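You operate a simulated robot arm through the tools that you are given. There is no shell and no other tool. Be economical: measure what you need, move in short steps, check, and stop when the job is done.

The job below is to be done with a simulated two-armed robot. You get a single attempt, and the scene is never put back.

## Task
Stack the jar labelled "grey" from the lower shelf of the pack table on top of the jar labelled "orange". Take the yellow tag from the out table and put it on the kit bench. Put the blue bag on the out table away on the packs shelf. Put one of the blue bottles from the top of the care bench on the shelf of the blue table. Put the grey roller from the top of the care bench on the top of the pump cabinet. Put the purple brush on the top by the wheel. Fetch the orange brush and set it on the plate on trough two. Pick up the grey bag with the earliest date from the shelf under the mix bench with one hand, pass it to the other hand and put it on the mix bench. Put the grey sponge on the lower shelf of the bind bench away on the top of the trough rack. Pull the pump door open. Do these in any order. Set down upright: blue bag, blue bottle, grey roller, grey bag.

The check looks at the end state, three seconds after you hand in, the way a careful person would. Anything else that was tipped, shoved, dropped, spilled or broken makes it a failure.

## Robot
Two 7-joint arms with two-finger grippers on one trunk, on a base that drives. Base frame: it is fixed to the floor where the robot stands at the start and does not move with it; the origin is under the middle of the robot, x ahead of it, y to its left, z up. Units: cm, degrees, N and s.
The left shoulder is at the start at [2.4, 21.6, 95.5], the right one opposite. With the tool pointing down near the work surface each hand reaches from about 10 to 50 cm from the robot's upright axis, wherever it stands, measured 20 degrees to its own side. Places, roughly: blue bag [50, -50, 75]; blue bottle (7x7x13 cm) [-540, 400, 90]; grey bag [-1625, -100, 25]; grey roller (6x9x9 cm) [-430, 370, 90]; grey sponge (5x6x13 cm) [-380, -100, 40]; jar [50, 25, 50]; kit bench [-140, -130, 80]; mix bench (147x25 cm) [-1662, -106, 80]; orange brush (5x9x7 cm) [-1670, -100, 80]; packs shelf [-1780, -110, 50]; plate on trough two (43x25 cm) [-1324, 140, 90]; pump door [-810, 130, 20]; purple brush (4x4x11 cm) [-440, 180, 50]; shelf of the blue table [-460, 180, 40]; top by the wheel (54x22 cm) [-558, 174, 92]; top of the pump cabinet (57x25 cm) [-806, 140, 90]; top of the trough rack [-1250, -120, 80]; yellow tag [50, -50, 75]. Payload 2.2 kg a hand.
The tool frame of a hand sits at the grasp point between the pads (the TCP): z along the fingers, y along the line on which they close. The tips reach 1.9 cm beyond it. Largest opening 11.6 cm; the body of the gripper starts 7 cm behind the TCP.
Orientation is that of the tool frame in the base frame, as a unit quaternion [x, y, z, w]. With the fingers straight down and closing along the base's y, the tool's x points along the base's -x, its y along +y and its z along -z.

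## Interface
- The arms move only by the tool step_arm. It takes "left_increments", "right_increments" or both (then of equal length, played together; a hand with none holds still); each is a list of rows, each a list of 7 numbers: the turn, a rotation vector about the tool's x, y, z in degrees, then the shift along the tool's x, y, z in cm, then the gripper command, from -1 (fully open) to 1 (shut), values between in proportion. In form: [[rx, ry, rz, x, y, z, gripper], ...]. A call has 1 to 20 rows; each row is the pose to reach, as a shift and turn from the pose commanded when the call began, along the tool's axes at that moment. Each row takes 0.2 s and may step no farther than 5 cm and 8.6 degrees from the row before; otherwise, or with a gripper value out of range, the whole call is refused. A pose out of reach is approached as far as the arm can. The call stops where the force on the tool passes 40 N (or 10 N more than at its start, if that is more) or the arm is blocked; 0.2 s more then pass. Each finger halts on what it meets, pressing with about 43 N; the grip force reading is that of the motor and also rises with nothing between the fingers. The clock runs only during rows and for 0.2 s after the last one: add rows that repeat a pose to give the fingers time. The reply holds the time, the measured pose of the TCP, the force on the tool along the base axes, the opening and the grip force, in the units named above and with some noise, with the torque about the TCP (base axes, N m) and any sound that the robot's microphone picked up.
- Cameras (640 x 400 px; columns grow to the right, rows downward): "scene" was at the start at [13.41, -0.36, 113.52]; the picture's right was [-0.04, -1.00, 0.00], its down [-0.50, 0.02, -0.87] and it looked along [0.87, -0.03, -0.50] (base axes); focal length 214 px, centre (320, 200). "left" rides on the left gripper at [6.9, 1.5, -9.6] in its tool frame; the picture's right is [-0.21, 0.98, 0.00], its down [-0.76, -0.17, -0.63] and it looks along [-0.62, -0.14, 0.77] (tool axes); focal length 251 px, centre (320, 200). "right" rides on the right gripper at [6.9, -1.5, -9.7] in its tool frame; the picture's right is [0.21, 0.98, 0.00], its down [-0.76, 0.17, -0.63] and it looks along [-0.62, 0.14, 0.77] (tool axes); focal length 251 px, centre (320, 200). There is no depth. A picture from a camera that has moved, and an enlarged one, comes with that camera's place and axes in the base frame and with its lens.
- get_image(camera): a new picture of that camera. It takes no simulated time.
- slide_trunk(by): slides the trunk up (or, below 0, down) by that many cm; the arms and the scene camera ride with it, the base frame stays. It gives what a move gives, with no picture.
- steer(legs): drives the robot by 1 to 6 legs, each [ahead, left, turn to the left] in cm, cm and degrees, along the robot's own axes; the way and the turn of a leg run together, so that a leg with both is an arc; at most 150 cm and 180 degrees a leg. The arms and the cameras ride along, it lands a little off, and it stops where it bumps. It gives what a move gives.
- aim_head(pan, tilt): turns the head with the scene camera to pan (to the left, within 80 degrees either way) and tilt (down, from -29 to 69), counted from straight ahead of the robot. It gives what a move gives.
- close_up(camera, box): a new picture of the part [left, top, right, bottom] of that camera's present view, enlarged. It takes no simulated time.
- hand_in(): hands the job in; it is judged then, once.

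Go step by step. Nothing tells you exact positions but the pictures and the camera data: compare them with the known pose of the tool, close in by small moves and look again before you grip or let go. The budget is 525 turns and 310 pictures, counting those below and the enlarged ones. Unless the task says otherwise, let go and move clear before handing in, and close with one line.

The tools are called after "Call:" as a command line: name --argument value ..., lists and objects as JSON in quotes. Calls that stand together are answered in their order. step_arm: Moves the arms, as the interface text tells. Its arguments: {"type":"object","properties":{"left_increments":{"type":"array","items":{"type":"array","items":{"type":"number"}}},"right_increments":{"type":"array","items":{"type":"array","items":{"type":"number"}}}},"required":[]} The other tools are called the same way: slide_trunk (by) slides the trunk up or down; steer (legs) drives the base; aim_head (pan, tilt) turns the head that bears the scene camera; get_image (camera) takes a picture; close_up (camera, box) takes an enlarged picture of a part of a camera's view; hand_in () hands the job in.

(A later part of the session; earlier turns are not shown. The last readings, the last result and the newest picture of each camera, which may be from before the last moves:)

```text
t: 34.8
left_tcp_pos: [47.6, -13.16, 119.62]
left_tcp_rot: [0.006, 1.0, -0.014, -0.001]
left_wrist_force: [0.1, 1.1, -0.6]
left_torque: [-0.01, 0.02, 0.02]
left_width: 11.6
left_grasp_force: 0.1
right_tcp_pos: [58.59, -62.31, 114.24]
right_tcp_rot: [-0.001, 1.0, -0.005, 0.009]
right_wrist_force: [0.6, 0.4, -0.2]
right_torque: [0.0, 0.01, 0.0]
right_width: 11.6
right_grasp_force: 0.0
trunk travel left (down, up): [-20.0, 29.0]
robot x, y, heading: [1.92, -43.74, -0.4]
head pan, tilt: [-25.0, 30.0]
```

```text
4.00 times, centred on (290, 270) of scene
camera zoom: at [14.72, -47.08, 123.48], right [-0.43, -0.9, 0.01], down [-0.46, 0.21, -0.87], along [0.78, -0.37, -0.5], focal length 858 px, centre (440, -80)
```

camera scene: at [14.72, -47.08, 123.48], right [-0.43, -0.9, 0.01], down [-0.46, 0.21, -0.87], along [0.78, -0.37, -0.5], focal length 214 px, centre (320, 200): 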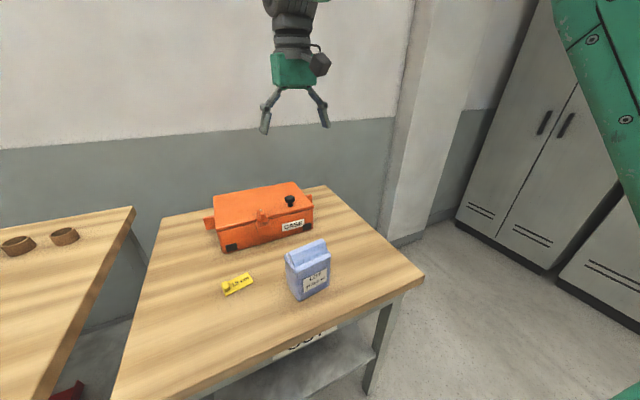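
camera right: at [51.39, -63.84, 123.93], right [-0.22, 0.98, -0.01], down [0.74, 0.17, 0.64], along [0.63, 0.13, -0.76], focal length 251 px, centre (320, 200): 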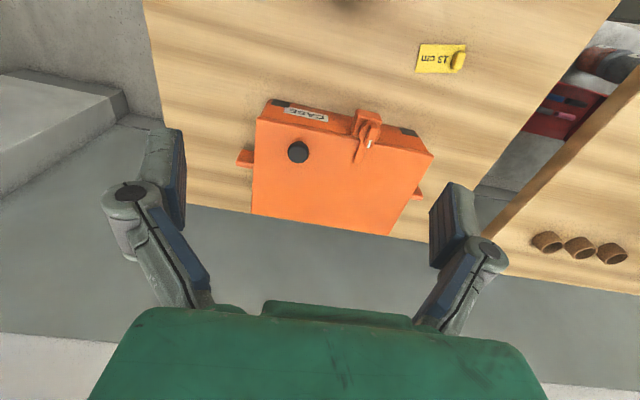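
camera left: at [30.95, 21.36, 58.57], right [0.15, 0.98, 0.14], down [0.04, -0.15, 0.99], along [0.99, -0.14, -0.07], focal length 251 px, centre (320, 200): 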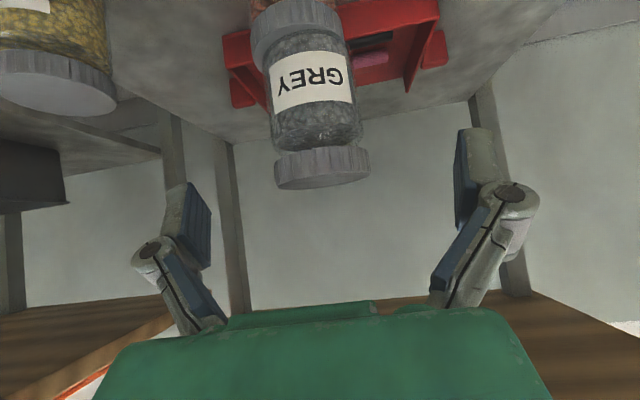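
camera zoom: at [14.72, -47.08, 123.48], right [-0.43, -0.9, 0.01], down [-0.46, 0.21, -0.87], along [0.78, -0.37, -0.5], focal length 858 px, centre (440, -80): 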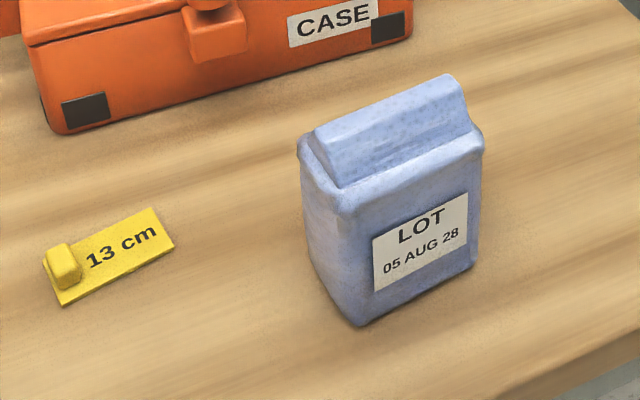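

The bag is about 8 cm wide along y and about 5 cm deep, centred near (48, −60.5) with its top near z 91. I'll bring the right hand in front of it, tilted 45° so the same grip suits a shelf later.

Call:
step_arm --right_increments '[[0, -6.4, 0, 2.5, 0.26, 2.94, -1], [0, -12.9, 0, 5, 0.5, 5.9, -1], [0, -19.3, 0, 7.5, 0.8, 8.8, -1], [0, -25.7, 0, 9.9, 1, 11.8, -1], [0, -32.1, 0, 12.4, 1.3, 14.7, -1], [0, -38.6, 0, 14.9, 1.5, 17.7, -1], [0, -45, 0, 17.4, 1.8, 20.6, -1]]'

Call:
get_image --camera "right"

Call:
get_image --camera "scene"

```text
t: 36.4
left_tcp_pos: [47.76, -13.55, 119.58]
left_tcp_rot: [0.007, 1.0, -0.013, -0.004]
left_wrist_force: [0.8, 0.7, -0.7]
left_torque: [-0.03, 0.05, 0.01]
left_width: 11.57
left_grasp_force: 0.0
right_tcp_pos: [43.92, -59.35, 93.53]
right_tcp_rot: [0.0, 0.921, -0.004, 0.389]
right_wrist_force: [1.0, 0.4, 0.6]
right_torque: [-0.03, 0.02, 0.01]
right_width: 11.58
right_grasp_force: 0.0
right hand out of reach, approached as far as the arm can: row 7
trunk travel left (down, up): [-20.0, 29.0]
robot x, y, heading: [2.13, -43.62, -0.3]
head pan, tilt: [-25.0, 30.0]
```

```text
278 pictures are left
camera right: at [31.97, -60.89, 95.34], right [-0.15, 0.98, -0.16], down [0.07, 0.17, 0.98], along [0.99, 0.13, -0.1], focal length 251 px, centre (320, 200)
```

right: 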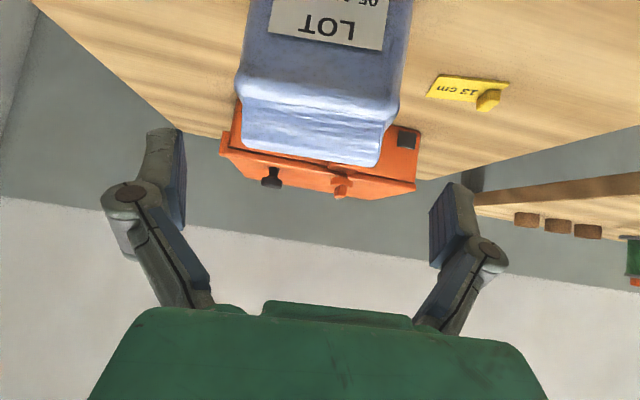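

```text
277 pictures are left
camera scene: at [15.03, -47.34, 123.43], right [-0.43, -0.9, 0.0], down [-0.46, 0.21, -0.86], along [0.78, -0.37, -0.5], focal length 214 px, centre (320, 200)
```

scene: 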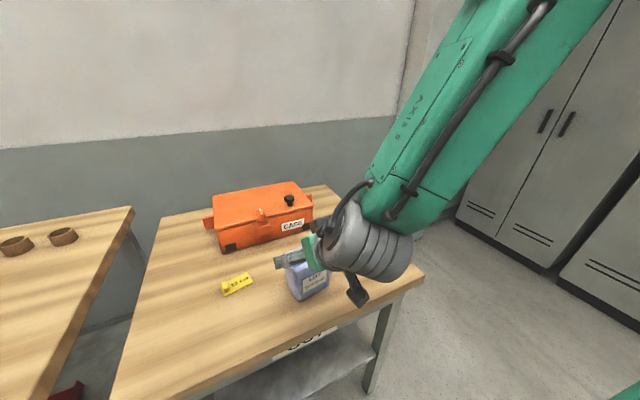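

The bag is turned about 9° and centred near y −60.1. The arm is near its inner limit, so I'll back the robot 7 cm and turn the hand to match the bag.

Call:
steer --legs '[[-7, 0, 0]]'

Call:
step_arm --right_increments '[[-3.2, 0, -3.1, -1, -0.9, 1, -1], [-6.45, 0, -6.27, -2.2, -1.8, 2.4, -1], [-6.45, 0, -6.27, -2.2, -1.8, 2.4, -1]]'

Call:
get_image --camera "right"

```text
t: 37.4
left_tcp_pos: [40.21, -13.63, 119.95]
left_tcp_rot: [0.006, 1.0, -0.012, 0.0]
left_wrist_force: [-0.3, 0.4, -0.1]
left_torque: [0.04, -0.04, -0.03]
left_width: 11.61
left_grasp_force: 0.0
right_tcp_pos: [36.58, -59.31, 93.66]
right_tcp_rot: [-0.003, 0.92, -0.003, 0.392]
right_wrist_force: [-0.6, 0.5, 0.1]
right_torque: [-0.01, 0.0, -0.01]
right_width: 11.58
right_grasp_force: 0.0
trunk travel left (down, up): [-20.0, 29.0]
robot x, y, heading: [-4.76, -43.68, 0.1]
head pan, tilt: [-25.0, 30.0]
```

```text
t: 38.2
left_tcp_pos: [39.94, -13.85, 119.95]
left_tcp_rot: [0.005, 1.0, -0.011, -0.001]
left_wrist_force: [-0.7, 0.3, -0.5]
left_torque: [-0.02, 0.0, 0.03]
left_width: 11.58
left_grasp_force: 0.0
right_tcp_pos: [39.59, -61.05, 93.82]
right_tcp_rot: [-0.076, 0.917, 0.028, 0.39]
right_wrist_force: [0.6, 0.2, -0.5]
right_torque: [0.05, 0.02, -0.01]
right_width: 11.59
right_grasp_force: 0.0
trunk travel left (down, up): [-20.0, 29.0]
robot x, y, heading: [-4.54, -43.63, -0.0]
head pan, tilt: [-25.0, 30.0]
```

```text
276 pictures are left
camera right: at [28.18, -64.45, 95.55], right [-0.3, 0.94, -0.16], down [0.04, 0.18, 0.98], along [0.95, 0.29, -0.09], focal length 251 px, centre (320, 200)
```

right: 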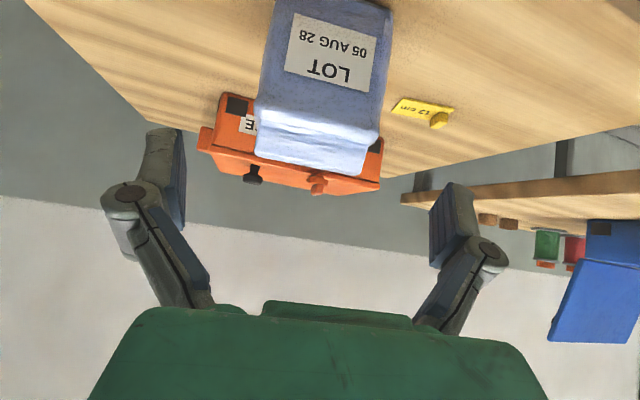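

The hand is aligned with the bag. I'll advance along the fingers so the pads straddle the bag body, and look before gripping.

Call:
step_arm --right_increments '[[0, 0, 0, 0.5, 0.2, 3, -1], [0, 0, 0, 0.5, 0.2, 6, -1], [0, 0, 0, 0.5, 0.2, 9, -1], [0, 0, 0, 0.5, 0.2, 12, -1]]'

Call:
get_image --camera "right"

```text
t: 39.2
left_tcp_pos: [39.95, -13.74, 119.98]
left_tcp_rot: [0.005, 1.0, -0.011, 0.0]
left_wrist_force: [0.2, 0.1, -0.4]
left_torque: [-0.03, -0.03, -0.02]
left_width: 11.61
left_grasp_force: 0.1
right_tcp_pos: [47.5, -59.56, 85.04]
right_tcp_rot: [-0.076, 0.917, 0.029, 0.392]
right_wrist_force: [0.3, -0.5, -0.2]
right_torque: [0.0, -0.08, 0.01]
right_width: 11.56
right_grasp_force: 0.0
trunk travel left (down, up): [-20.0, 29.0]
robot x, y, heading: [-4.78, -43.42, 0.2]
head pan, tilt: [-25.0, 30.0]
```

```text
275 pictures are left
camera right: at [36.04, -63.01, 86.88], right [-0.3, 0.94, -0.16], down [0.04, 0.18, 0.98], along [0.95, 0.29, -0.09], focal length 251 px, centre (320, 200)
```

right: 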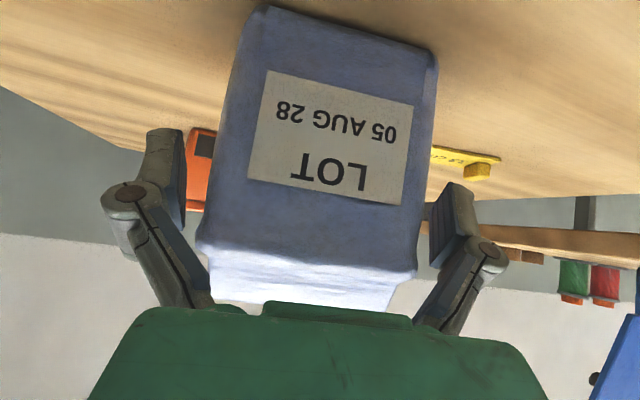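

The bag is centred between the pads. I'll close.

Call:
step_arm --right_increments '[[0, 0, 0, 0, 0, 0, 0], [0, 0, 0, 0, 0, 0, 0.6], [0, 0, 0, 0, 0, 0, 1], [0, 0, 0, 0, 0, 0, 1]]'

Call:
step_arm --right_increments '[[0, 0, 0, -2, 0, -2, 1], [0, 0, 0, -4, 0, -4, 1], [0, 0, 0, -6, 0, -6, 1], [0, 0, 0, -8, 0, -8, 1]]'

Call:
get_image --camera "right"

Call:
get_image --camera "scene"

```text
t: 40.2
left_tcp_pos: [39.91, -13.79, 120.0]
left_tcp_rot: [0.006, 1.0, -0.012, 0.002]
left_wrist_force: [-0.3, -0.2, -0.5]
left_torque: [0.0, 0.0, -0.03]
left_width: 11.61
left_grasp_force: 0.1
right_tcp_pos: [47.62, -59.72, 85.01]
right_tcp_rot: [-0.074, 0.917, 0.027, 0.39]
right_wrist_force: [-0.2, 0.3, -0.5]
right_torque: [-0.02, 0.03, 0.01]
right_width: 11.78
right_grasp_force: 43.4
trunk travel left (down, up): [-20.0, 29.0]
robot x, y, heading: [-5.08, -43.92, -0.2]
head pan, tilt: [-25.0, 30.0]
```

```text
t: 41.2
left_tcp_pos: [39.98, -13.8, 120.18]
left_tcp_rot: [0.005, 1.0, -0.011, 0.0]
left_wrist_force: [0.1, -0.5, 0.3]
left_torque: [0.03, -0.04, -0.01]
left_width: 11.61
left_grasp_force: 0.1
right_tcp_pos: [47.73, -59.64, 96.29]
right_tcp_rot: [-0.074, 0.917, 0.028, 0.392]
right_wrist_force: [0.4, 0.3, -4.3]
right_torque: [-0.02, 0.04, 0.0]
right_width: 11.81
right_grasp_force: 43.1
trunk travel left (down, up): [-20.0, 29.0]
robot x, y, heading: [-4.84, -43.86, -0.1]
head pan, tilt: [-25.0, 30.0]
```

```text
274 pictures are left
camera right: at [36.22, -62.92, 98.16], right [-0.3, 0.94, -0.16], down [0.04, 0.18, 0.98], along [0.95, 0.29, -0.09], focal length 251 px, centre (320, 200)
```

right: 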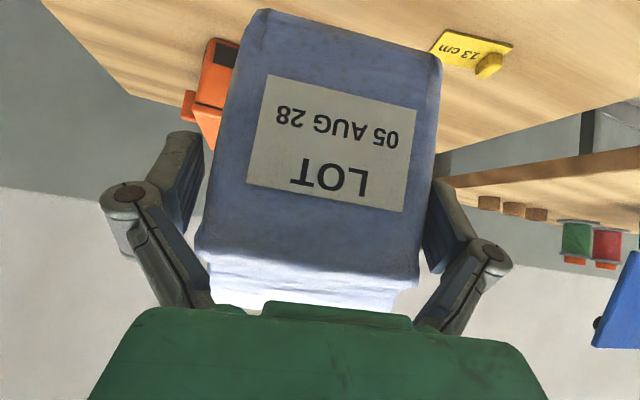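

```text
273 pictures are left
camera scene: at [7.64, -47.6, 123.48], right [-0.42, -0.91, 0.0], down [-0.45, 0.21, -0.86], along [0.78, -0.37, -0.5], focal length 214 px, centre (320, 200)
```

scene: 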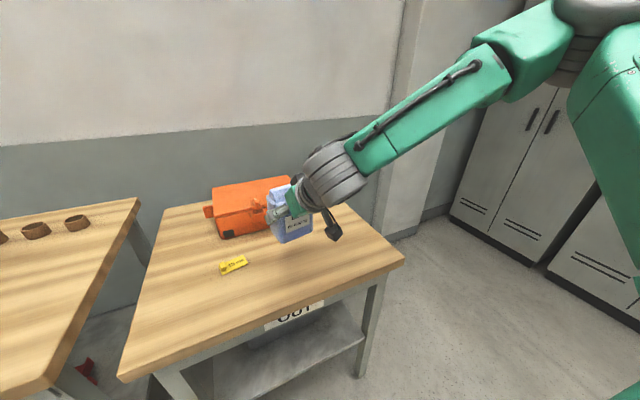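

The bag is lifted. I'll raise it a little more, then shift the robot right and forward so the left hand can reach the tag.

Call:
step_arm --right_increments '[[0, 0, 0, -3, 0, -3, 1], [0, 0, 0, -6, 0, -6, 1], [0, 0, 0, -9, 0, -9, 1]]'

Call:
steer --legs '[[0, -17, 0], [13, 0, 0]]'

Call:
get_image --camera "left"

```text
t: 42.0
left_tcp_pos: [39.89, -13.62, 119.93]
left_tcp_rot: [0.005, 1.0, -0.012, 0.0]
left_wrist_force: [-0.6, 0.8, 0.2]
left_torque: [0.01, 0.0, -0.02]
left_width: 11.6
left_grasp_force: 0.1
right_tcp_pos: [47.09, -59.44, 109.16]
right_tcp_rot: [-0.075, 0.917, 0.027, 0.391]
right_wrist_force: [-0.8, -0.1, -4.7]
right_torque: [-0.02, 0.02, -0.01]
right_width: 11.97
right_grasp_force: 43.1
trunk travel left (down, up): [-20.0, 29.0]
robot x, y, heading: [-4.73, -43.81, -0.1]
head pan, tilt: [-25.0, 30.0]
```

```text
t: 44.3
left_tcp_pos: [52.7, -30.48, 119.97]
left_tcp_rot: [0.004, 1.0, -0.012, 0.001]
left_wrist_force: [0.6, 0.4, 0.8]
left_torque: [0.0, 0.0, 0.0]
left_width: 11.59
left_grasp_force: 0.1
right_tcp_pos: [59.95, -76.27, 109.18]
right_tcp_rot: [-0.075, 0.917, 0.026, 0.391]
right_wrist_force: [0.2, -0.6, -4.6]
right_torque: [-0.03, 0.0, 0.01]
right_width: 11.97
right_grasp_force: 43.1
trunk travel left (down, up): [-20.0, 29.0]
robot x, y, heading: [8.04, -60.85, 0.2]
head pan, tilt: [-25.0, 30.0]
```

```text
272 pictures are left
camera left: at [45.69, -28.81, 129.53], right [0.22, 0.97, -0.02], down [0.75, -0.16, 0.64], along [0.62, -0.16, -0.77], focal length 251 px, centre (320, 200)
```

left: 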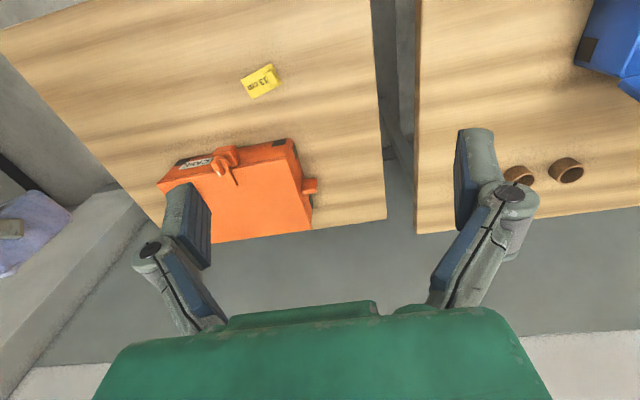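

The tag is at about (56, −44). I'll bring the left hand above it and check the right hand's bag too.

Call:
step_arm --left_increments '[[0, 0, 0, -0.5, -2.2, 4.1, -1], [0, 0, 0, -1.1, -4.5, 8.3, -1], [0, 0, 0, -1.6, -6.7, 12.5, -1], [0, 0, 0, -2.1, -8.9, 16.7, -1], [0, 0, 0, -2.7, -11.2, 20.8, -1], [0, 0, 0, -3.2, -13.4, 25, -1]]'

Call:
get_image --camera "left"

Call:
get_image --camera "right"

```text
t: 45.7
left_tcp_pos: [55.62, -44.1, 95.21]
left_tcp_rot: [0.001, 1.0, -0.013, 0.001]
left_wrist_force: [0.4, 1.1, -0.5]
left_torque: [-0.07, 0.01, 0.01]
left_width: 11.63
left_grasp_force: 0.1
right_tcp_pos: [59.79, -75.61, 109.14]
right_tcp_rot: [-0.078, 0.917, 0.026, 0.391]
right_wrist_force: [-0.9, 2.4, -4.1]
right_torque: [-0.08, 0.06, -0.03]
right_width: 11.99
right_grasp_force: 42.6
trunk travel left (down, up): [-20.0, 29.0]
robot x, y, heading: [8.13, -60.27, 0.2]
head pan, tilt: [-25.0, 30.0]
```

```text
271 pictures are left
camera left: at [48.64, -42.31, 104.72], right [0.22, 0.98, -0.03], down [0.76, -0.15, 0.64], along [0.62, -0.16, -0.77], focal length 251 px, centre (320, 200)
```

left: 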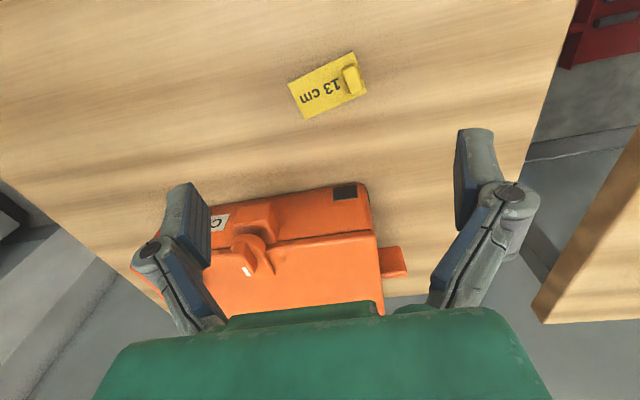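

```text
270 pictures are left
camera right: at [48.38, -79.02, 110.91], right [-0.31, 0.94, -0.17], down [0.04, 0.19, 0.98], along [0.95, 0.29, -0.09], focal length 251 px, centre (320, 200)
```

right: 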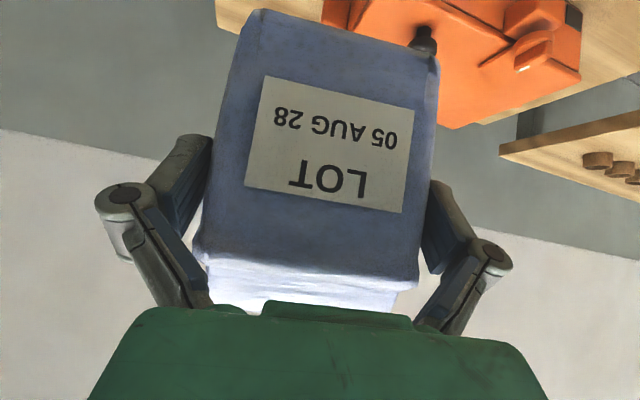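

The tag's raised block is at about (55.4, −41.4), with the tag turned about 10°. I'll turn the hand to match and descend to just above it.

Call:
step_arm --left_increments '[[0, 0, -5, 0.1, 1.4, 4, -1], [0, 0, -10, 0.2, 2.75, 8, -1], [0, 0, -10, 0.2, 2.75, 12, -1], [0, 0, -10, 0.2, 2.75, 12, -1]]'

Call:
get_image --camera "left"

```text
t: 46.7
left_tcp_pos: [55.39, -41.48, 82.68]
left_tcp_rot: [-0.084, 0.996, -0.014, 0.0]
left_wrist_force: [0.4, 1.8, 0.4]
left_torque: [-0.17, -0.05, 0.01]
left_width: 11.57
left_grasp_force: 0.0
right_tcp_pos: [59.57, -75.33, 109.34]
right_tcp_rot: [-0.077, 0.916, 0.025, 0.393]
right_wrist_force: [-0.5, 1.7, -3.5]
right_torque: [-0.1, 0.04, -0.1]
right_width: 11.99
right_grasp_force: 43.4
trunk travel left (down, up): [-20.0, 29.0]
robot x, y, heading: [7.85, -60.45, 0.0]
head pan, tilt: [-25.0, 30.0]
```

```text
269 pictures are left
camera left: at [48.23, -41.01, 92.42], right [0.05, 1.0, -0.03], down [0.77, -0.02, 0.64], along [0.63, -0.05, -0.77], focal length 251 px, centre (320, 200)
```

left: 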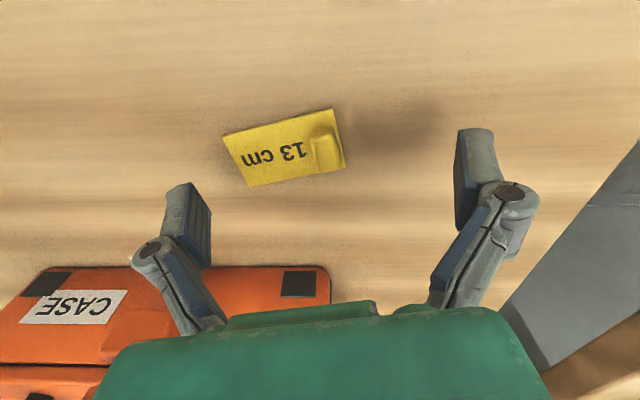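

I'll descend in small steps with the fingers part closed.

Call:
step_arm --left_increments '[[0, 0, 0, 0.4, 0.1, 0, 0.1], [0, 0, 0, 0.4, 0.1, 0.8, 0.2], [0, 0, 0, 0.4, 0.1, 1.6, 0.2], [0, 0, 0, 0.4, 0.1, 1.6, 0.2]]'

Call:
get_image --camera "left"

```text
t: 47.7
left_tcp_pos: [54.89, -43.48, 81.8]
left_tcp_rot: [-0.083, 0.997, -0.005, 0.002]
left_wrist_force: [0.6, 2.7, 6.9]
left_torque: [0.22, 0.02, 0.0]
left_width: 4.72
left_grasp_force: 1.7
right_tcp_pos: [59.66, -77.97, 108.83]
right_tcp_rot: [-0.072, 0.917, 0.033, 0.392]
right_wrist_force: [-0.3, -0.2, -4.9]
right_torque: [0.01, 0.02, 0.01]
right_width: 11.94
right_grasp_force: 42.9
trunk travel left (down, up): [-20.0, 29.0]
robot x, y, heading: [7.66, -60.79, -0.3]
head pan, tilt: [-25.0, 30.0]
```

```text
268 pictures are left
camera left: at [47.77, -43.12, 91.4], right [0.05, 1.0, -0.01], down [0.77, -0.03, 0.64], along [0.64, -0.04, -0.77], focal length 251 px, centre (320, 200)
```

left: 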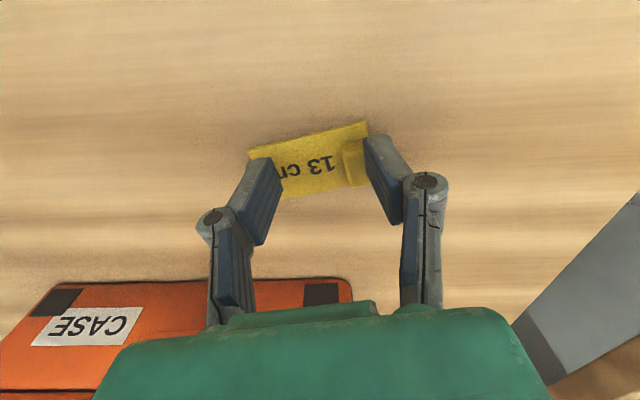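

The whole robot shifted about 2 cm sideways when the finger touched the tag. I'll rise a little, let it settle and check again.

Call:
step_arm --left_increments '[[0, 0, 0, 0, 0, -2, 0], [0, 0, 0, 0, 0, -2, 0], [0, 0, 0, 0, 0, -2, 0], [0, 0, 0, 0, 0, -2, 0], [0, 0, 0, 0, 0, -2, 0]]'

Call:
get_image --camera "left"

```text
t: 48.9
left_tcp_pos: [54.81, -43.19, 83.83]
left_tcp_rot: [-0.083, 0.997, -0.005, 0.001]
left_wrist_force: [-0.4, 0.3, -0.3]
left_torque: [-0.02, -0.01, -0.02]
left_width: 5.81
left_grasp_force: 0.1
right_tcp_pos: [59.71, -77.89, 108.91]
right_tcp_rot: [-0.073, 0.917, 0.033, 0.392]
right_wrist_force: [0.1, 0.2, -4.3]
right_torque: [-0.02, 0.06, -0.01]
right_width: 11.94
right_grasp_force: 43.3
trunk travel left (down, up): [-20.0, 29.0]
robot x, y, heading: [8.21, -60.79, -0.2]
head pan, tilt: [-25.0, 30.0]
```

```text
267 pictures are left
camera left: at [47.76, -42.89, 93.49], right [0.05, 1.0, -0.01], down [0.77, -0.03, 0.63], along [0.63, -0.04, -0.77], focal length 251 px, centre (320, 200)
```

left: 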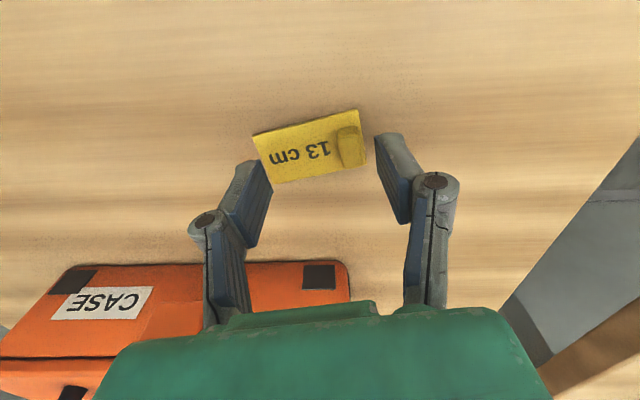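

I'll shift 1.6 cm toward the block and descend again in steps.

Call:
step_arm --left_increments '[[0, 0, 0, -0.45, 0.8, 0, 0.1], [0, 0, 0, -0.45, 1.55, 0, 0.2], [0, 0, 0, -0.45, 1.55, 0.6, 0.2], [0, 0, 0, -0.45, 1.55, 1.2, 0.2], [0, 0, 0, -0.45, 1.55, 1.8, 0.2], [0, 0, 0, -0.45, 1.55, 1.8, 0.2]]'

Call:
get_image --camera "left"

```text
t: 50.3
left_tcp_pos: [55.15, -42.34, 82.11]
left_tcp_rot: [-0.082, 0.997, -0.003, 0.002]
left_wrist_force: [0.0, -0.9, -0.5]
left_torque: [0.05, 0.05, -0.01]
left_width: 4.63
left_grasp_force: 0.0
right_tcp_pos: [59.81, -78.99, 108.74]
right_tcp_rot: [-0.07, 0.916, 0.036, 0.393]
right_wrist_force: [0.3, -0.8, -3.6]
right_torque: [0.05, 0.04, 0.04]
right_width: 11.98
right_grasp_force: 43.2
trunk travel left (down, up): [-20.0, 29.0]
robot x, y, heading: [8.07, -60.94, -0.0]
head pan, tilt: [-25.0, 30.0]
```

```text
266 pictures are left
camera left: at [48.04, -42.13, 91.81], right [0.05, 1.0, 0.0], down [0.77, -0.04, 0.64], along [0.63, -0.04, -0.77], focal length 251 px, centre (320, 200)
```

left: 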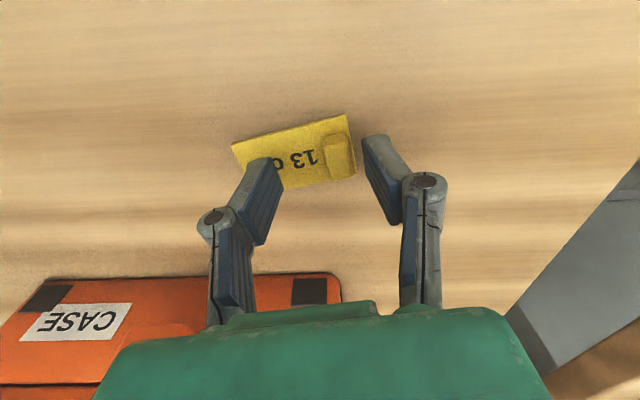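

Still 0.8 cm to go. I'll adjust and lower to grasp height.

Call:
step_arm --left_increments '[[0, 0, 0, 0, 0.9, 0, 0.2], [0, 0, 0, 0, 0.9, 0.5, 0.2], [0, 0, 0, 0, 0.9, 1, 0.2], [0, 0, 0, 0, 0.9, 1.4, 0.2], [0, 0, 0, 0, 0.9, 1.4, 0.2]]'

Call:
get_image --camera "left"

```text
t: 51.5
left_tcp_pos: [55.04, -39.84, 80.53]
left_tcp_rot: [-0.083, 0.996, -0.009, 0.001]
left_wrist_force: [0.3, 0.8, -0.2]
left_torque: [-0.06, -0.01, -0.01]
left_width: 4.62
left_grasp_force: 0.0
right_tcp_pos: [59.7, -76.62, 109.04]
right_tcp_rot: [-0.076, 0.916, 0.029, 0.392]
right_wrist_force: [0.0, 1.4, -4.3]
right_torque: [-0.04, 0.01, -0.04]
right_width: 11.96
right_grasp_force: 42.9
trunk travel left (down, up): [-20.0, 29.0]
robot x, y, heading: [7.76, -60.24, -0.0]
head pan, tilt: [-25.0, 30.0]
```

```text
265 pictures are left
camera left: at [47.9, -39.38, 90.01], right [0.05, 1.0, -0.02], down [0.77, -0.02, 0.64], along [0.63, -0.05, -0.77], focal length 251 px, centre (320, 200)
```

left: 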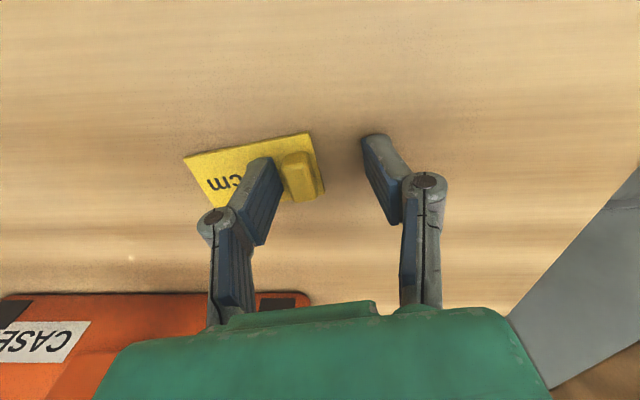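

The robot is rocking sideways. I'll hold still for a few seconds and see whether it settles.

Call:
step_arm --left_increments '[[0, 0, 0, 0, 0, -0.5, 0.2], [0, 0, 0, 0, 0, -0.5, 0.2], [0, 0, 0, 0, 0, -0.5, 0.2], [0, 0, 0, 0, 0, -0.5, 0.2], [0, 0, 0, 0, 0, -0.5, 0.2]]'

Call:
step_arm --left_increments '[[0, 0, 0, 0, 0, 0, 0.2], [0, 0, 0, 0, 0, 0, 0.2], [0, 0, 0, 0, 0, 0, 0.2], [0, 0, 0, 0, 0, 0, 0.2], [0, 0, 0, 0, 0, 0, 0.2]]'

Call:
step_arm --left_increments '[[0, 0, 0, 0, 0, 0, 0.2], [0, 0, 0, 0, 0, 0, 0.2], [0, 0, 0, 0, 0, 0, 0.2], [0, 0, 0, 0, 0, 0, 0.2], [0, 0, 0, 0, 0, 0, 0.2]]'

```text
t: 52.7
left_tcp_pos: [54.94, -40.7, 81.26]
left_tcp_rot: [-0.083, 0.997, -0.006, 0.002]
left_wrist_force: [0.0, -0.4, -0.6]
left_torque: [-0.03, -0.02, -0.01]
left_width: 4.65
left_grasp_force: 0.0
right_tcp_pos: [59.79, -77.81, 108.91]
right_tcp_rot: [-0.074, 0.917, 0.033, 0.392]
right_wrist_force: [0.3, -0.2, -3.9]
right_torque: [-0.03, 0.04, 0.02]
right_width: 11.97
right_grasp_force: 43.6
trunk travel left (down, up): [-20.0, 29.0]
robot x, y, heading: [8.26, -60.47, -0.3]
head pan, tilt: [-25.0, 30.0]
```

```text
t: 53.9
left_tcp_pos: [54.94, -40.63, 81.23]
left_tcp_rot: [-0.083, 0.997, -0.006, 0.001]
left_wrist_force: [1.1, 0.2, 0.6]
left_torque: [0.02, -0.03, 0.0]
left_width: 4.66
left_grasp_force: 0.0
right_tcp_pos: [59.7, -77.82, 108.95]
right_tcp_rot: [-0.073, 0.916, 0.033, 0.393]
right_wrist_force: [-0.8, -0.3, -2.7]
right_torque: [0.0, 0.02, -0.01]
right_width: 11.97
right_grasp_force: 43.3
trunk travel left (down, up): [-20.0, 29.0]
robot x, y, heading: [7.84, -61.2, -0.3]
head pan, tilt: [-25.0, 30.0]
```

```text
t: 55.1
left_tcp_pos: [54.97, -40.14, 81.01]
left_tcp_rot: [-0.083, 0.997, -0.008, 0.001]
left_wrist_force: [0.4, 0.5, -0.4]
left_torque: [-0.02, 0.0, 0.04]
left_width: 4.67
left_grasp_force: 0.0
right_tcp_pos: [59.73, -77.14, 109.05]
right_tcp_rot: [-0.076, 0.917, 0.031, 0.391]
right_wrist_force: [-0.1, 1.3, -3.8]
right_torque: [-0.03, 0.03, -0.03]
right_width: 11.94
right_grasp_force: 42.9
trunk travel left (down, up): [-20.0, 29.0]
robot x, y, heading: [7.82, -60.62, -0.1]
head pan, tilt: [-25.0, 30.0]
```

It keeps swaying slowly by about ±1 cm. I'll use a wider opening centred on the block and then close promptly, so the sway doesn't matter.

Call:
step_arm --left_increments '[[0, 0, 0, 0, -1, -0.5, -0.3], [0, 0, 0, 0, -1, 0, -0.3], [0, 0, 0, 0, -1, 0.5, -0.3], [0, 0, 0, 0, -1, 0.6, 0.2], [0, 0, 0, 0, -1, 0.6, 1], [0, 0, 0, 0, -1, 0.6, 1], [0, 0, 0, 0, -1, 0.6, 1]]'

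Call:
get_image --camera "left"

```text
t: 56.7
left_tcp_pos: [55.02, -41.51, 80.6]
left_tcp_rot: [-0.084, 0.996, -0.007, 0.001]
left_wrist_force: [0.3, 0.3, -0.4]
left_torque: [-0.04, -0.01, -0.02]
left_width: 1.36
left_grasp_force: 39.8
right_tcp_pos: [59.74, -77.41, 108.9]
right_tcp_rot: [-0.074, 0.916, 0.032, 0.392]
right_wrist_force: [0.0, 0.4, -3.6]
right_torque: [-0.01, 0.1, 0.02]
right_width: 11.96
right_grasp_force: 42.9
trunk travel left (down, up): [-20.0, 29.0]
robot x, y, heading: [7.8, -60.73, -0.0]
head pan, tilt: [-25.0, 30.0]
```

```text
264 pictures are left
camera left: at [48.08, -41.09, 90.24], right [0.05, 1.0, -0.01], down [0.77, -0.03, 0.64], along [0.63, -0.04, -0.77], focal length 251 px, centre (320, 200)
```

left: 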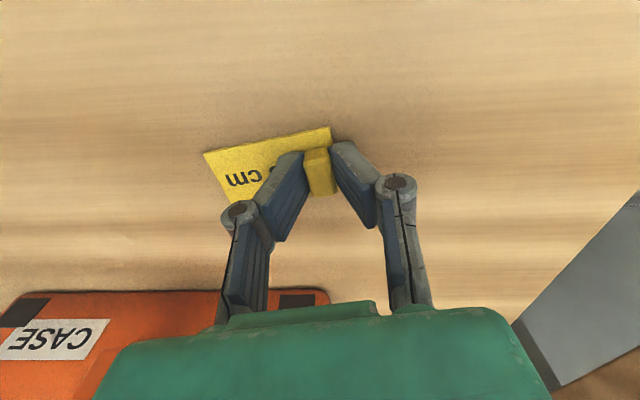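

The tag's block is gripped (1.4 cm). I'll lift, pull back and then look around for the kit bench.

Call:
step_arm --left_increments '[[0, 0, 0, 0, 0, -5, 1], [0, 0, 0, 0, 0, -10, 1], [0, 0, 0, 1, 1, -14.5, 1], [0, 0, 0, 2, 2, -19, 1], [0, 0, 0, 4, 3, -23, 1], [0, 0, 0, 6, 3, -25, 1]]'

Call:
steer --legs '[[-50, 0, 0]]'

Call:
aim_head --pan -80 --tilt 15

Call:
get_image --camera "scene"

Call:
get_image --camera "left"

```text
t: 58.1
left_tcp_pos: [48.95, -39.16, 105.56]
left_tcp_rot: [-0.083, 0.997, -0.007, 0.001]
left_wrist_force: [1.3, 0.8, -0.2]
left_torque: [-0.02, -0.02, -0.03]
left_width: 1.35
left_grasp_force: 39.9
right_tcp_pos: [59.68, -77.5, 108.93]
right_tcp_rot: [-0.074, 0.916, 0.032, 0.392]
right_wrist_force: [0.0, 0.7, -4.2]
right_torque: [-0.02, -0.01, 0.02]
right_width: 11.98
right_grasp_force: 43.0
trunk travel left (down, up): [-20.0, 29.0]
robot x, y, heading: [8.01, -60.5, -0.0]
head pan, tilt: [-25.0, 30.0]
```

```text
t: 61.1
left_tcp_pos: [-0.59, -39.24, 105.54]
left_tcp_rot: [-0.08, 0.997, -0.007, 0.002]
left_wrist_force: [0.3, 0.9, 0.3]
left_torque: [-0.01, -0.01, -0.02]
left_width: 1.34
left_grasp_force: 40.4
right_tcp_pos: [9.96, -77.67, 108.94]
right_tcp_rot: [-0.07, 0.917, 0.03, 0.392]
right_wrist_force: [0.4, 0.8, -4.0]
right_torque: [0.0, 0.05, -0.02]
right_width: 12.0
right_grasp_force: 43.0
trunk travel left (down, up): [-20.0, 29.0]
robot x, y, heading: [-41.8, -60.53, -0.8]
head pan, tilt: [-25.0, 30.0]
```

```text
t: 62.3
left_tcp_pos: [-0.82, -39.27, 105.66]
left_tcp_rot: [-0.079, 0.997, -0.007, 0.003]
left_wrist_force: [0.9, 1.4, -0.1]
left_torque: [0.0, -0.01, 0.02]
left_width: 1.33
left_grasp_force: 39.6
right_tcp_pos: [9.7, -77.74, 109.11]
right_tcp_rot: [-0.07, 0.916, 0.031, 0.393]
right_wrist_force: [0.4, 0.8, -3.1]
right_torque: [0.01, 0.05, 0.02]
right_width: 11.98
right_grasp_force: 42.8
trunk travel left (down, up): [-20.0, 29.0]
robot x, y, heading: [-41.71, -60.75, -0.4]
head pan, tilt: [-80.0, 15.0]
```

```text
263 pictures are left
camera scene: at [-35.9, -69.91, 125.9], right [-0.99, -0.17, 0.0], down [-0.05, 0.26, -0.97], along [0.16, -0.95, -0.26], focal length 214 px, centre (320, 200)
```

scene: 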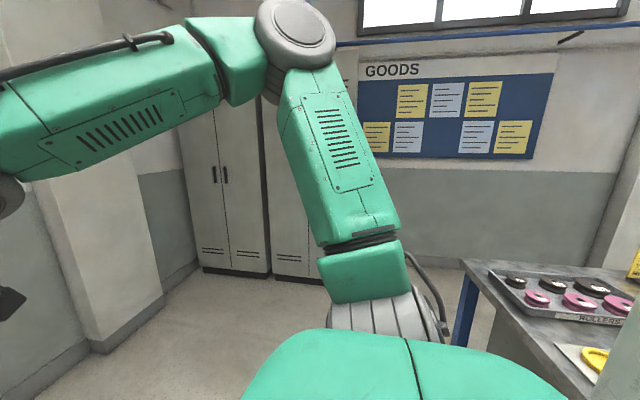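

```text
262 pictures are left
camera left: at [-7.99, -38.88, 115.23], right [0.06, 1.0, -0.01], down [0.77, -0.04, 0.64], along [0.64, -0.05, -0.77], focal length 251 px, centre (320, 200)
```

left: 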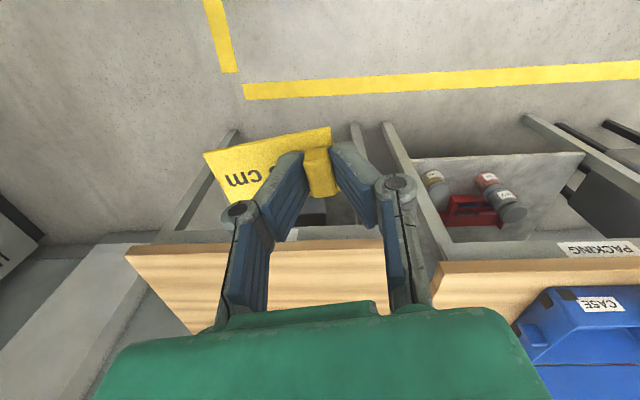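

The kit bench seems to be to the right, with trays on it. I'll turn to face −y and look.

Call:
steer --legs '[[-25, 0, 0], [0, 0, -90]]'

Call:
aim_head --pan -25 --tilt 25

Call:
get_image --camera "scene"

```text
t: 67.9
left_tcp_pos: [-44.55, -100.56, 105.69]
left_tcp_rot: [0.639, 0.769, -0.006, -0.003]
left_wrist_force: [0.4, 0.4, -0.5]
left_torque: [-0.04, -0.02, 0.01]
left_width: 1.38
left_grasp_force: 40.2
right_tcp_pos: [-82.67, -112.22, 109.13]
right_tcp_rot: [0.59, 0.705, -0.253, 0.303]
right_wrist_force: [-0.2, 0.1, -3.9]
right_torque: [0.04, 0.02, -0.03]
right_width: 11.97
right_grasp_force: 43.0
trunk travel left (down, up): [-20.0, 29.0]
robot x, y, heading: [-66.43, -60.47, -88.8]
head pan, tilt: [-80.0, 15.0]
```

```text
t: 69.1
left_tcp_pos: [-44.49, -100.42, 105.66]
left_tcp_rot: [0.639, 0.769, -0.007, -0.002]
left_wrist_force: [0.1, 0.0, 0.0]
left_torque: [-0.03, 0.02, 0.02]
left_width: 1.33
left_grasp_force: 39.8
right_tcp_pos: [-82.69, -111.84, 109.3]
right_tcp_rot: [0.588, 0.706, -0.253, 0.303]
right_wrist_force: [-0.2, -0.2, -3.9]
right_torque: [0.04, 0.03, 0.01]
right_width: 12.01
right_grasp_force: 42.8
trunk travel left (down, up): [-20.0, 29.0]
robot x, y, heading: [-66.67, -60.17, -89.1]
head pan, tilt: [-25.0, 25.0]
```

```text
261 pictures are left
camera scene: at [-70.41, -73.0, 124.26], right [-0.91, 0.41, 0.0], down [0.17, 0.39, -0.91], along [-0.37, -0.83, -0.43], focal length 214 px, centre (320, 200)
```

scene: 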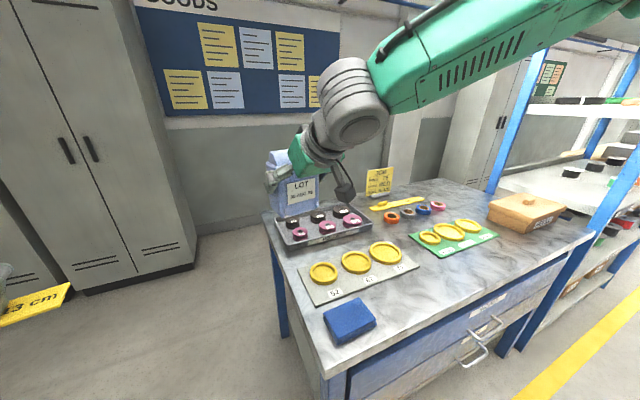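

This is the kit bench (x −79…−180, front edge y≈−92), with a free strip along the front edge. I'll strafe right so the left hand comes above about (−115, −98.5).

Call:
steer --legs '[[-3, -70, -0.9]]'

Call:
aim_head --pan 10 --tilt 45

Call:
get_image --camera "left"

Call:
get_image --camera "scene"

```text
t: 73.0
left_tcp_pos: [-114.42, -98.39, 105.64]
left_tcp_rot: [0.646, 0.763, -0.01, -0.005]
left_wrist_force: [0.8, 0.3, -0.6]
left_torque: [-0.01, 0.09, 0.0]
left_width: 1.35
left_grasp_force: 39.7
right_tcp_pos: [-152.63, -109.29, 109.39]
right_tcp_rot: [0.594, 0.701, -0.259, 0.298]
right_wrist_force: [2.2, 0.0, -4.6]
right_torque: [0.01, 0.08, -0.04]
right_width: 11.93
right_grasp_force: 42.8
trunk travel left (down, up): [-20.0, 29.0]
robot x, y, heading: [-136.83, -58.04, -90.1]
head pan, tilt: [-25.0, 25.0]
```

```text
t: 74.0
left_tcp_pos: [-115.86, -98.24, 105.82]
left_tcp_rot: [0.646, 0.763, -0.006, -0.001]
left_wrist_force: [-0.2, -0.4, -0.9]
left_torque: [-0.03, -0.03, 0.01]
left_width: 1.34
left_grasp_force: 39.9
right_tcp_pos: [-154.21, -109.01, 109.15]
right_tcp_rot: [0.595, 0.7, -0.255, 0.302]
right_wrist_force: [-0.9, 0.0, -4.1]
right_torque: [0.05, -0.03, 0.01]
right_width: 11.97
right_grasp_force: 43.0
trunk travel left (down, up): [-20.0, 29.0]
robot x, y, heading: [-136.92, -57.66, -90.1]
head pan, tilt: [10.0, 45.0]
```

```text
260 pictures are left
camera left: at [-115.36, -91.09, 115.46], right [1.0, -0.05, -0.01], down [-0.03, -0.77, 0.64], along [-0.04, -0.64, -0.77], focal length 251 px, centre (320, 200)
```

left: 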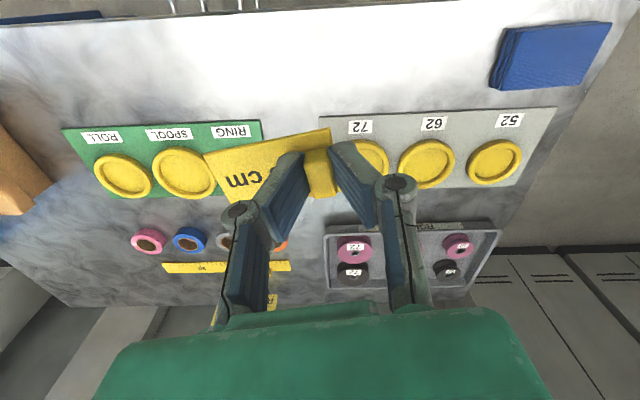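

```text
259 pictures are left
camera scene: at [-135.51, -70.19, 121.21], right [-0.99, -0.17, 0.0], down [-0.12, 0.7, -0.71], along [0.12, -0.69, -0.71], focal length 214 px, centre (320, 200)
```

scene: 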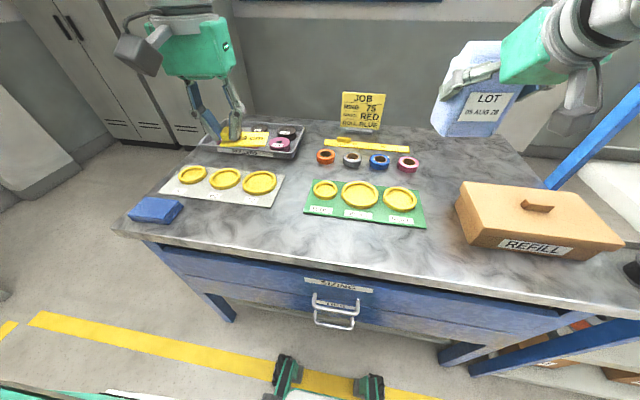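

Straight below the tag is the free strip. I'll lower the left hand.

Call:
step_arm --left_increments '[[0, 0, 0, 0, 0, 4.5, 1], [0, 0, 0, 0, 0, 9, 1], [0, 0, 0, 0, 0, 13.5, 1], [0, 0, 0, 0, 0, 17, 1], [0, 0, 0, 0, 0, 20, 1], [0, 0, 0, 0, 0, 20, 1]]'

Call:
get_image --camera "left"

```text
t: 75.4
left_tcp_pos: [-115.51, -98.29, 85.82]
left_tcp_rot: [0.646, 0.763, -0.008, -0.003]
left_wrist_force: [-0.3, 0.5, -0.3]
left_torque: [-0.02, 0.02, 0.03]
left_width: 1.36
left_grasp_force: 39.6
right_tcp_pos: [-153.18, -108.92, 109.34]
right_tcp_rot: [0.593, 0.7, -0.259, 0.301]
right_wrist_force: [1.4, 0.7, -4.2]
right_torque: [0.02, -0.02, -0.03]
right_width: 11.98
right_grasp_force: 42.8
trunk travel left (down, up): [-20.0, 29.0]
robot x, y, heading: [-136.85, -57.98, -90.1]
head pan, tilt: [10.0, 45.0]
```

```text
258 pictures are left
camera left: at [-114.99, -91.3, 95.41], right [1.0, -0.05, -0.02], down [-0.03, -0.77, 0.64], along [-0.04, -0.64, -0.77], focal length 251 px, centre (320, 200)
```

left: 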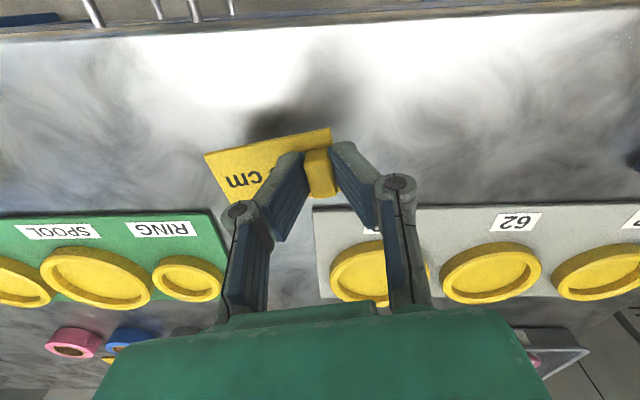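

Clear all around. I'll lower in small steps until the tag touches.

Call:
step_arm --left_increments '[[0, 0, 0, 0, 0, 1, 1], [0, 0, 0, 0, 0, 2, 1], [0, 0, 0, 0, 0, 2, 1]]'

Call:
step_arm --left_increments '[[0, 0, 0, 0, 0, 0.4, 1], [0, 0, 0, 0, 0, 0.8, 1], [0, 0, 0, 0, 0, 0.8, 1]]'

Call:
get_image --camera "left"

```text
t: 76.2
left_tcp_pos: [-115.56, -98.42, 83.81]
left_tcp_rot: [0.646, 0.764, -0.009, -0.003]
left_wrist_force: [0.7, -0.6, 0.8]
left_torque: [-0.02, 0.0, 0.03]
left_width: 1.35
left_grasp_force: 39.9
right_tcp_pos: [-153.44, -108.91, 109.36]
right_tcp_rot: [0.594, 0.7, -0.258, 0.301]
right_wrist_force: [-0.2, -0.5, -4.4]
right_torque: [0.03, 0.04, -0.01]
right_width: 11.97
right_grasp_force: 42.9
trunk travel left (down, up): [-20.0, 29.0]
robot x, y, heading: [-137.01, -58.16, -90.1]
head pan, tilt: [10.0, 45.0]
```

```text
t: 77.0
left_tcp_pos: [-115.67, -98.39, 83.02]
left_tcp_rot: [0.645, 0.764, -0.008, -0.001]
left_wrist_force: [0.3, -0.1, 0.6]
left_torque: [0.0, -0.01, -0.02]
left_width: 1.33
left_grasp_force: 40.1
right_tcp_pos: [-153.65, -108.91, 109.35]
right_tcp_rot: [0.594, 0.7, -0.257, 0.303]
right_wrist_force: [-0.3, 0.4, -4.1]
right_torque: [0.03, -0.01, 0.02]
right_width: 11.99
right_grasp_force: 43.1
trunk travel left (down, up): [-20.0, 29.0]
robot x, y, heading: [-136.84, -57.82, -90.4]
head pan, tilt: [10.0, 45.0]
```

```text
257 pictures are left
camera left: at [-115.39, -91.34, 92.68], right [1.0, -0.05, -0.01], down [-0.03, -0.77, 0.64], along [-0.04, -0.64, -0.77], focal length 251 px, centre (320, 200)
```

left: 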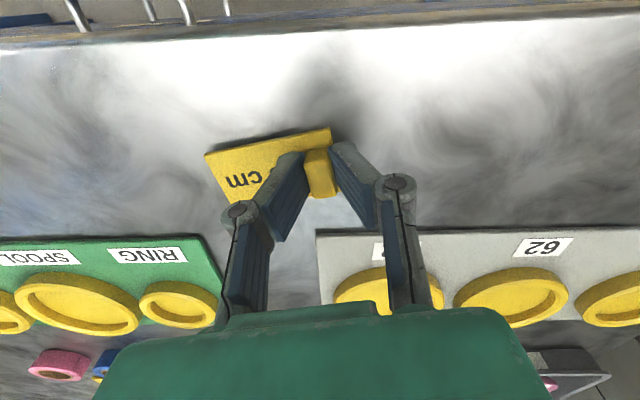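

Call:
step_arm --left_increments '[[0, 0, 0, 0, 0, 0.4, 1], [0, 0, 0, 0, 0, 0.7, 1], [0, 0, 0, 0, 0, 0.7, 1]]'

Call:
step_arm --left_increments '[[0, 0, 0, 0, 0, 0.3, 1], [0, 0, 0, 0, 0, 0.6, 1], [0, 0, 0, 0, 0, 0.6, 1]]'

```text
t: 77.8
left_tcp_pos: [-115.8, -98.45, 82.62]
left_tcp_rot: [0.646, 0.764, -0.009, 0.0]
left_wrist_force: [6.0, 0.0, 31.7]
left_torque: [0.41, 0.0, -0.02]
left_width: 1.33
left_grasp_force: 40.0
right_tcp_pos: [-153.76, -108.8, 109.4]
right_tcp_rot: [0.594, 0.7, -0.257, 0.302]
right_wrist_force: [-0.3, 0.1, -3.1]
right_torque: [0.04, 0.01, 0.0]
right_width: 11.93
right_grasp_force: 43.2
trunk travel left (down, up): [-20.0, 29.0]
robot x, y, heading: [-136.82, -57.54, -90.2]
head pan, tilt: [10.0, 45.0]
```

```text
t: 78.3
left_tcp_pos: [-115.72, -98.4, 82.2]
left_tcp_rot: [0.645, 0.764, -0.01, 0.001]
left_wrist_force: [1.5, 3.3, 17.2]
left_torque: [0.05, 0.07, -0.07]
left_width: 1.37
left_grasp_force: 39.6
right_tcp_pos: [-153.67, -108.71, 109.26]
right_tcp_rot: [0.594, 0.7, -0.257, 0.303]
right_wrist_force: [0.4, 0.7, -3.9]
right_torque: [0.02, -0.01, 0.0]
right_width: 11.98
right_grasp_force: 43.1
trunk travel left (down, up): [-20.0, 29.0]
robot x, y, heading: [-136.2, -57.96, -90.2]
head pan, tilt: [10.0, 45.0]
stopped in row 2 (left hand): the force on the tool passed its limit at 44 N (the readings are from after the stop); the commanded pose is now the measured one
```

Contact is made and the tag is resting on the bench. I'll open gently and rise.

Call:
step_arm --left_increments '[[0, 0, 0, 0, 0, 0, 0.6], [0, 0, 0, 0, 0, -0.1, 0.3], [0, 0, 0, 0, 0, -0.1, 0.3], [0, 0, 0, 0, 0, -3, 0.3], [0, 0, 0, 0, 0, -7, 0.3], [0, 0, 0, 0, 0, -11, 0]]'

Call:
get_image --camera "left"

```text
t: 79.7
left_tcp_pos: [-115.49, -98.41, 93.14]
left_tcp_rot: [0.646, 0.764, -0.009, 0.0]
left_wrist_force: [1.2, -0.1, 0.0]
left_torque: [-0.03, 0.0, -0.02]
left_width: 5.82
left_grasp_force: 0.1
right_tcp_pos: [-153.75, -108.78, 109.37]
right_tcp_rot: [0.595, 0.699, -0.257, 0.302]
right_wrist_force: [-0.3, -0.1, -3.6]
right_torque: [0.03, 0.0, 0.01]
right_width: 11.97
right_grasp_force: 42.8
trunk travel left (down, up): [-20.0, 29.0]
robot x, y, heading: [-136.77, -57.92, -90.1]
head pan, tilt: [10.0, 45.0]
```

```text
256 pictures are left
camera left: at [-115.09, -91.26, 102.62], right [1.0, -0.05, -0.01], down [-0.03, -0.76, 0.64], along [-0.04, -0.64, -0.76], focal length 251 px, centre (320, 200)
```

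left: 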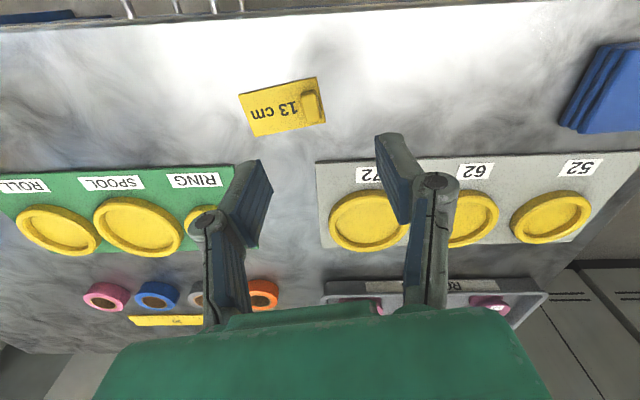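

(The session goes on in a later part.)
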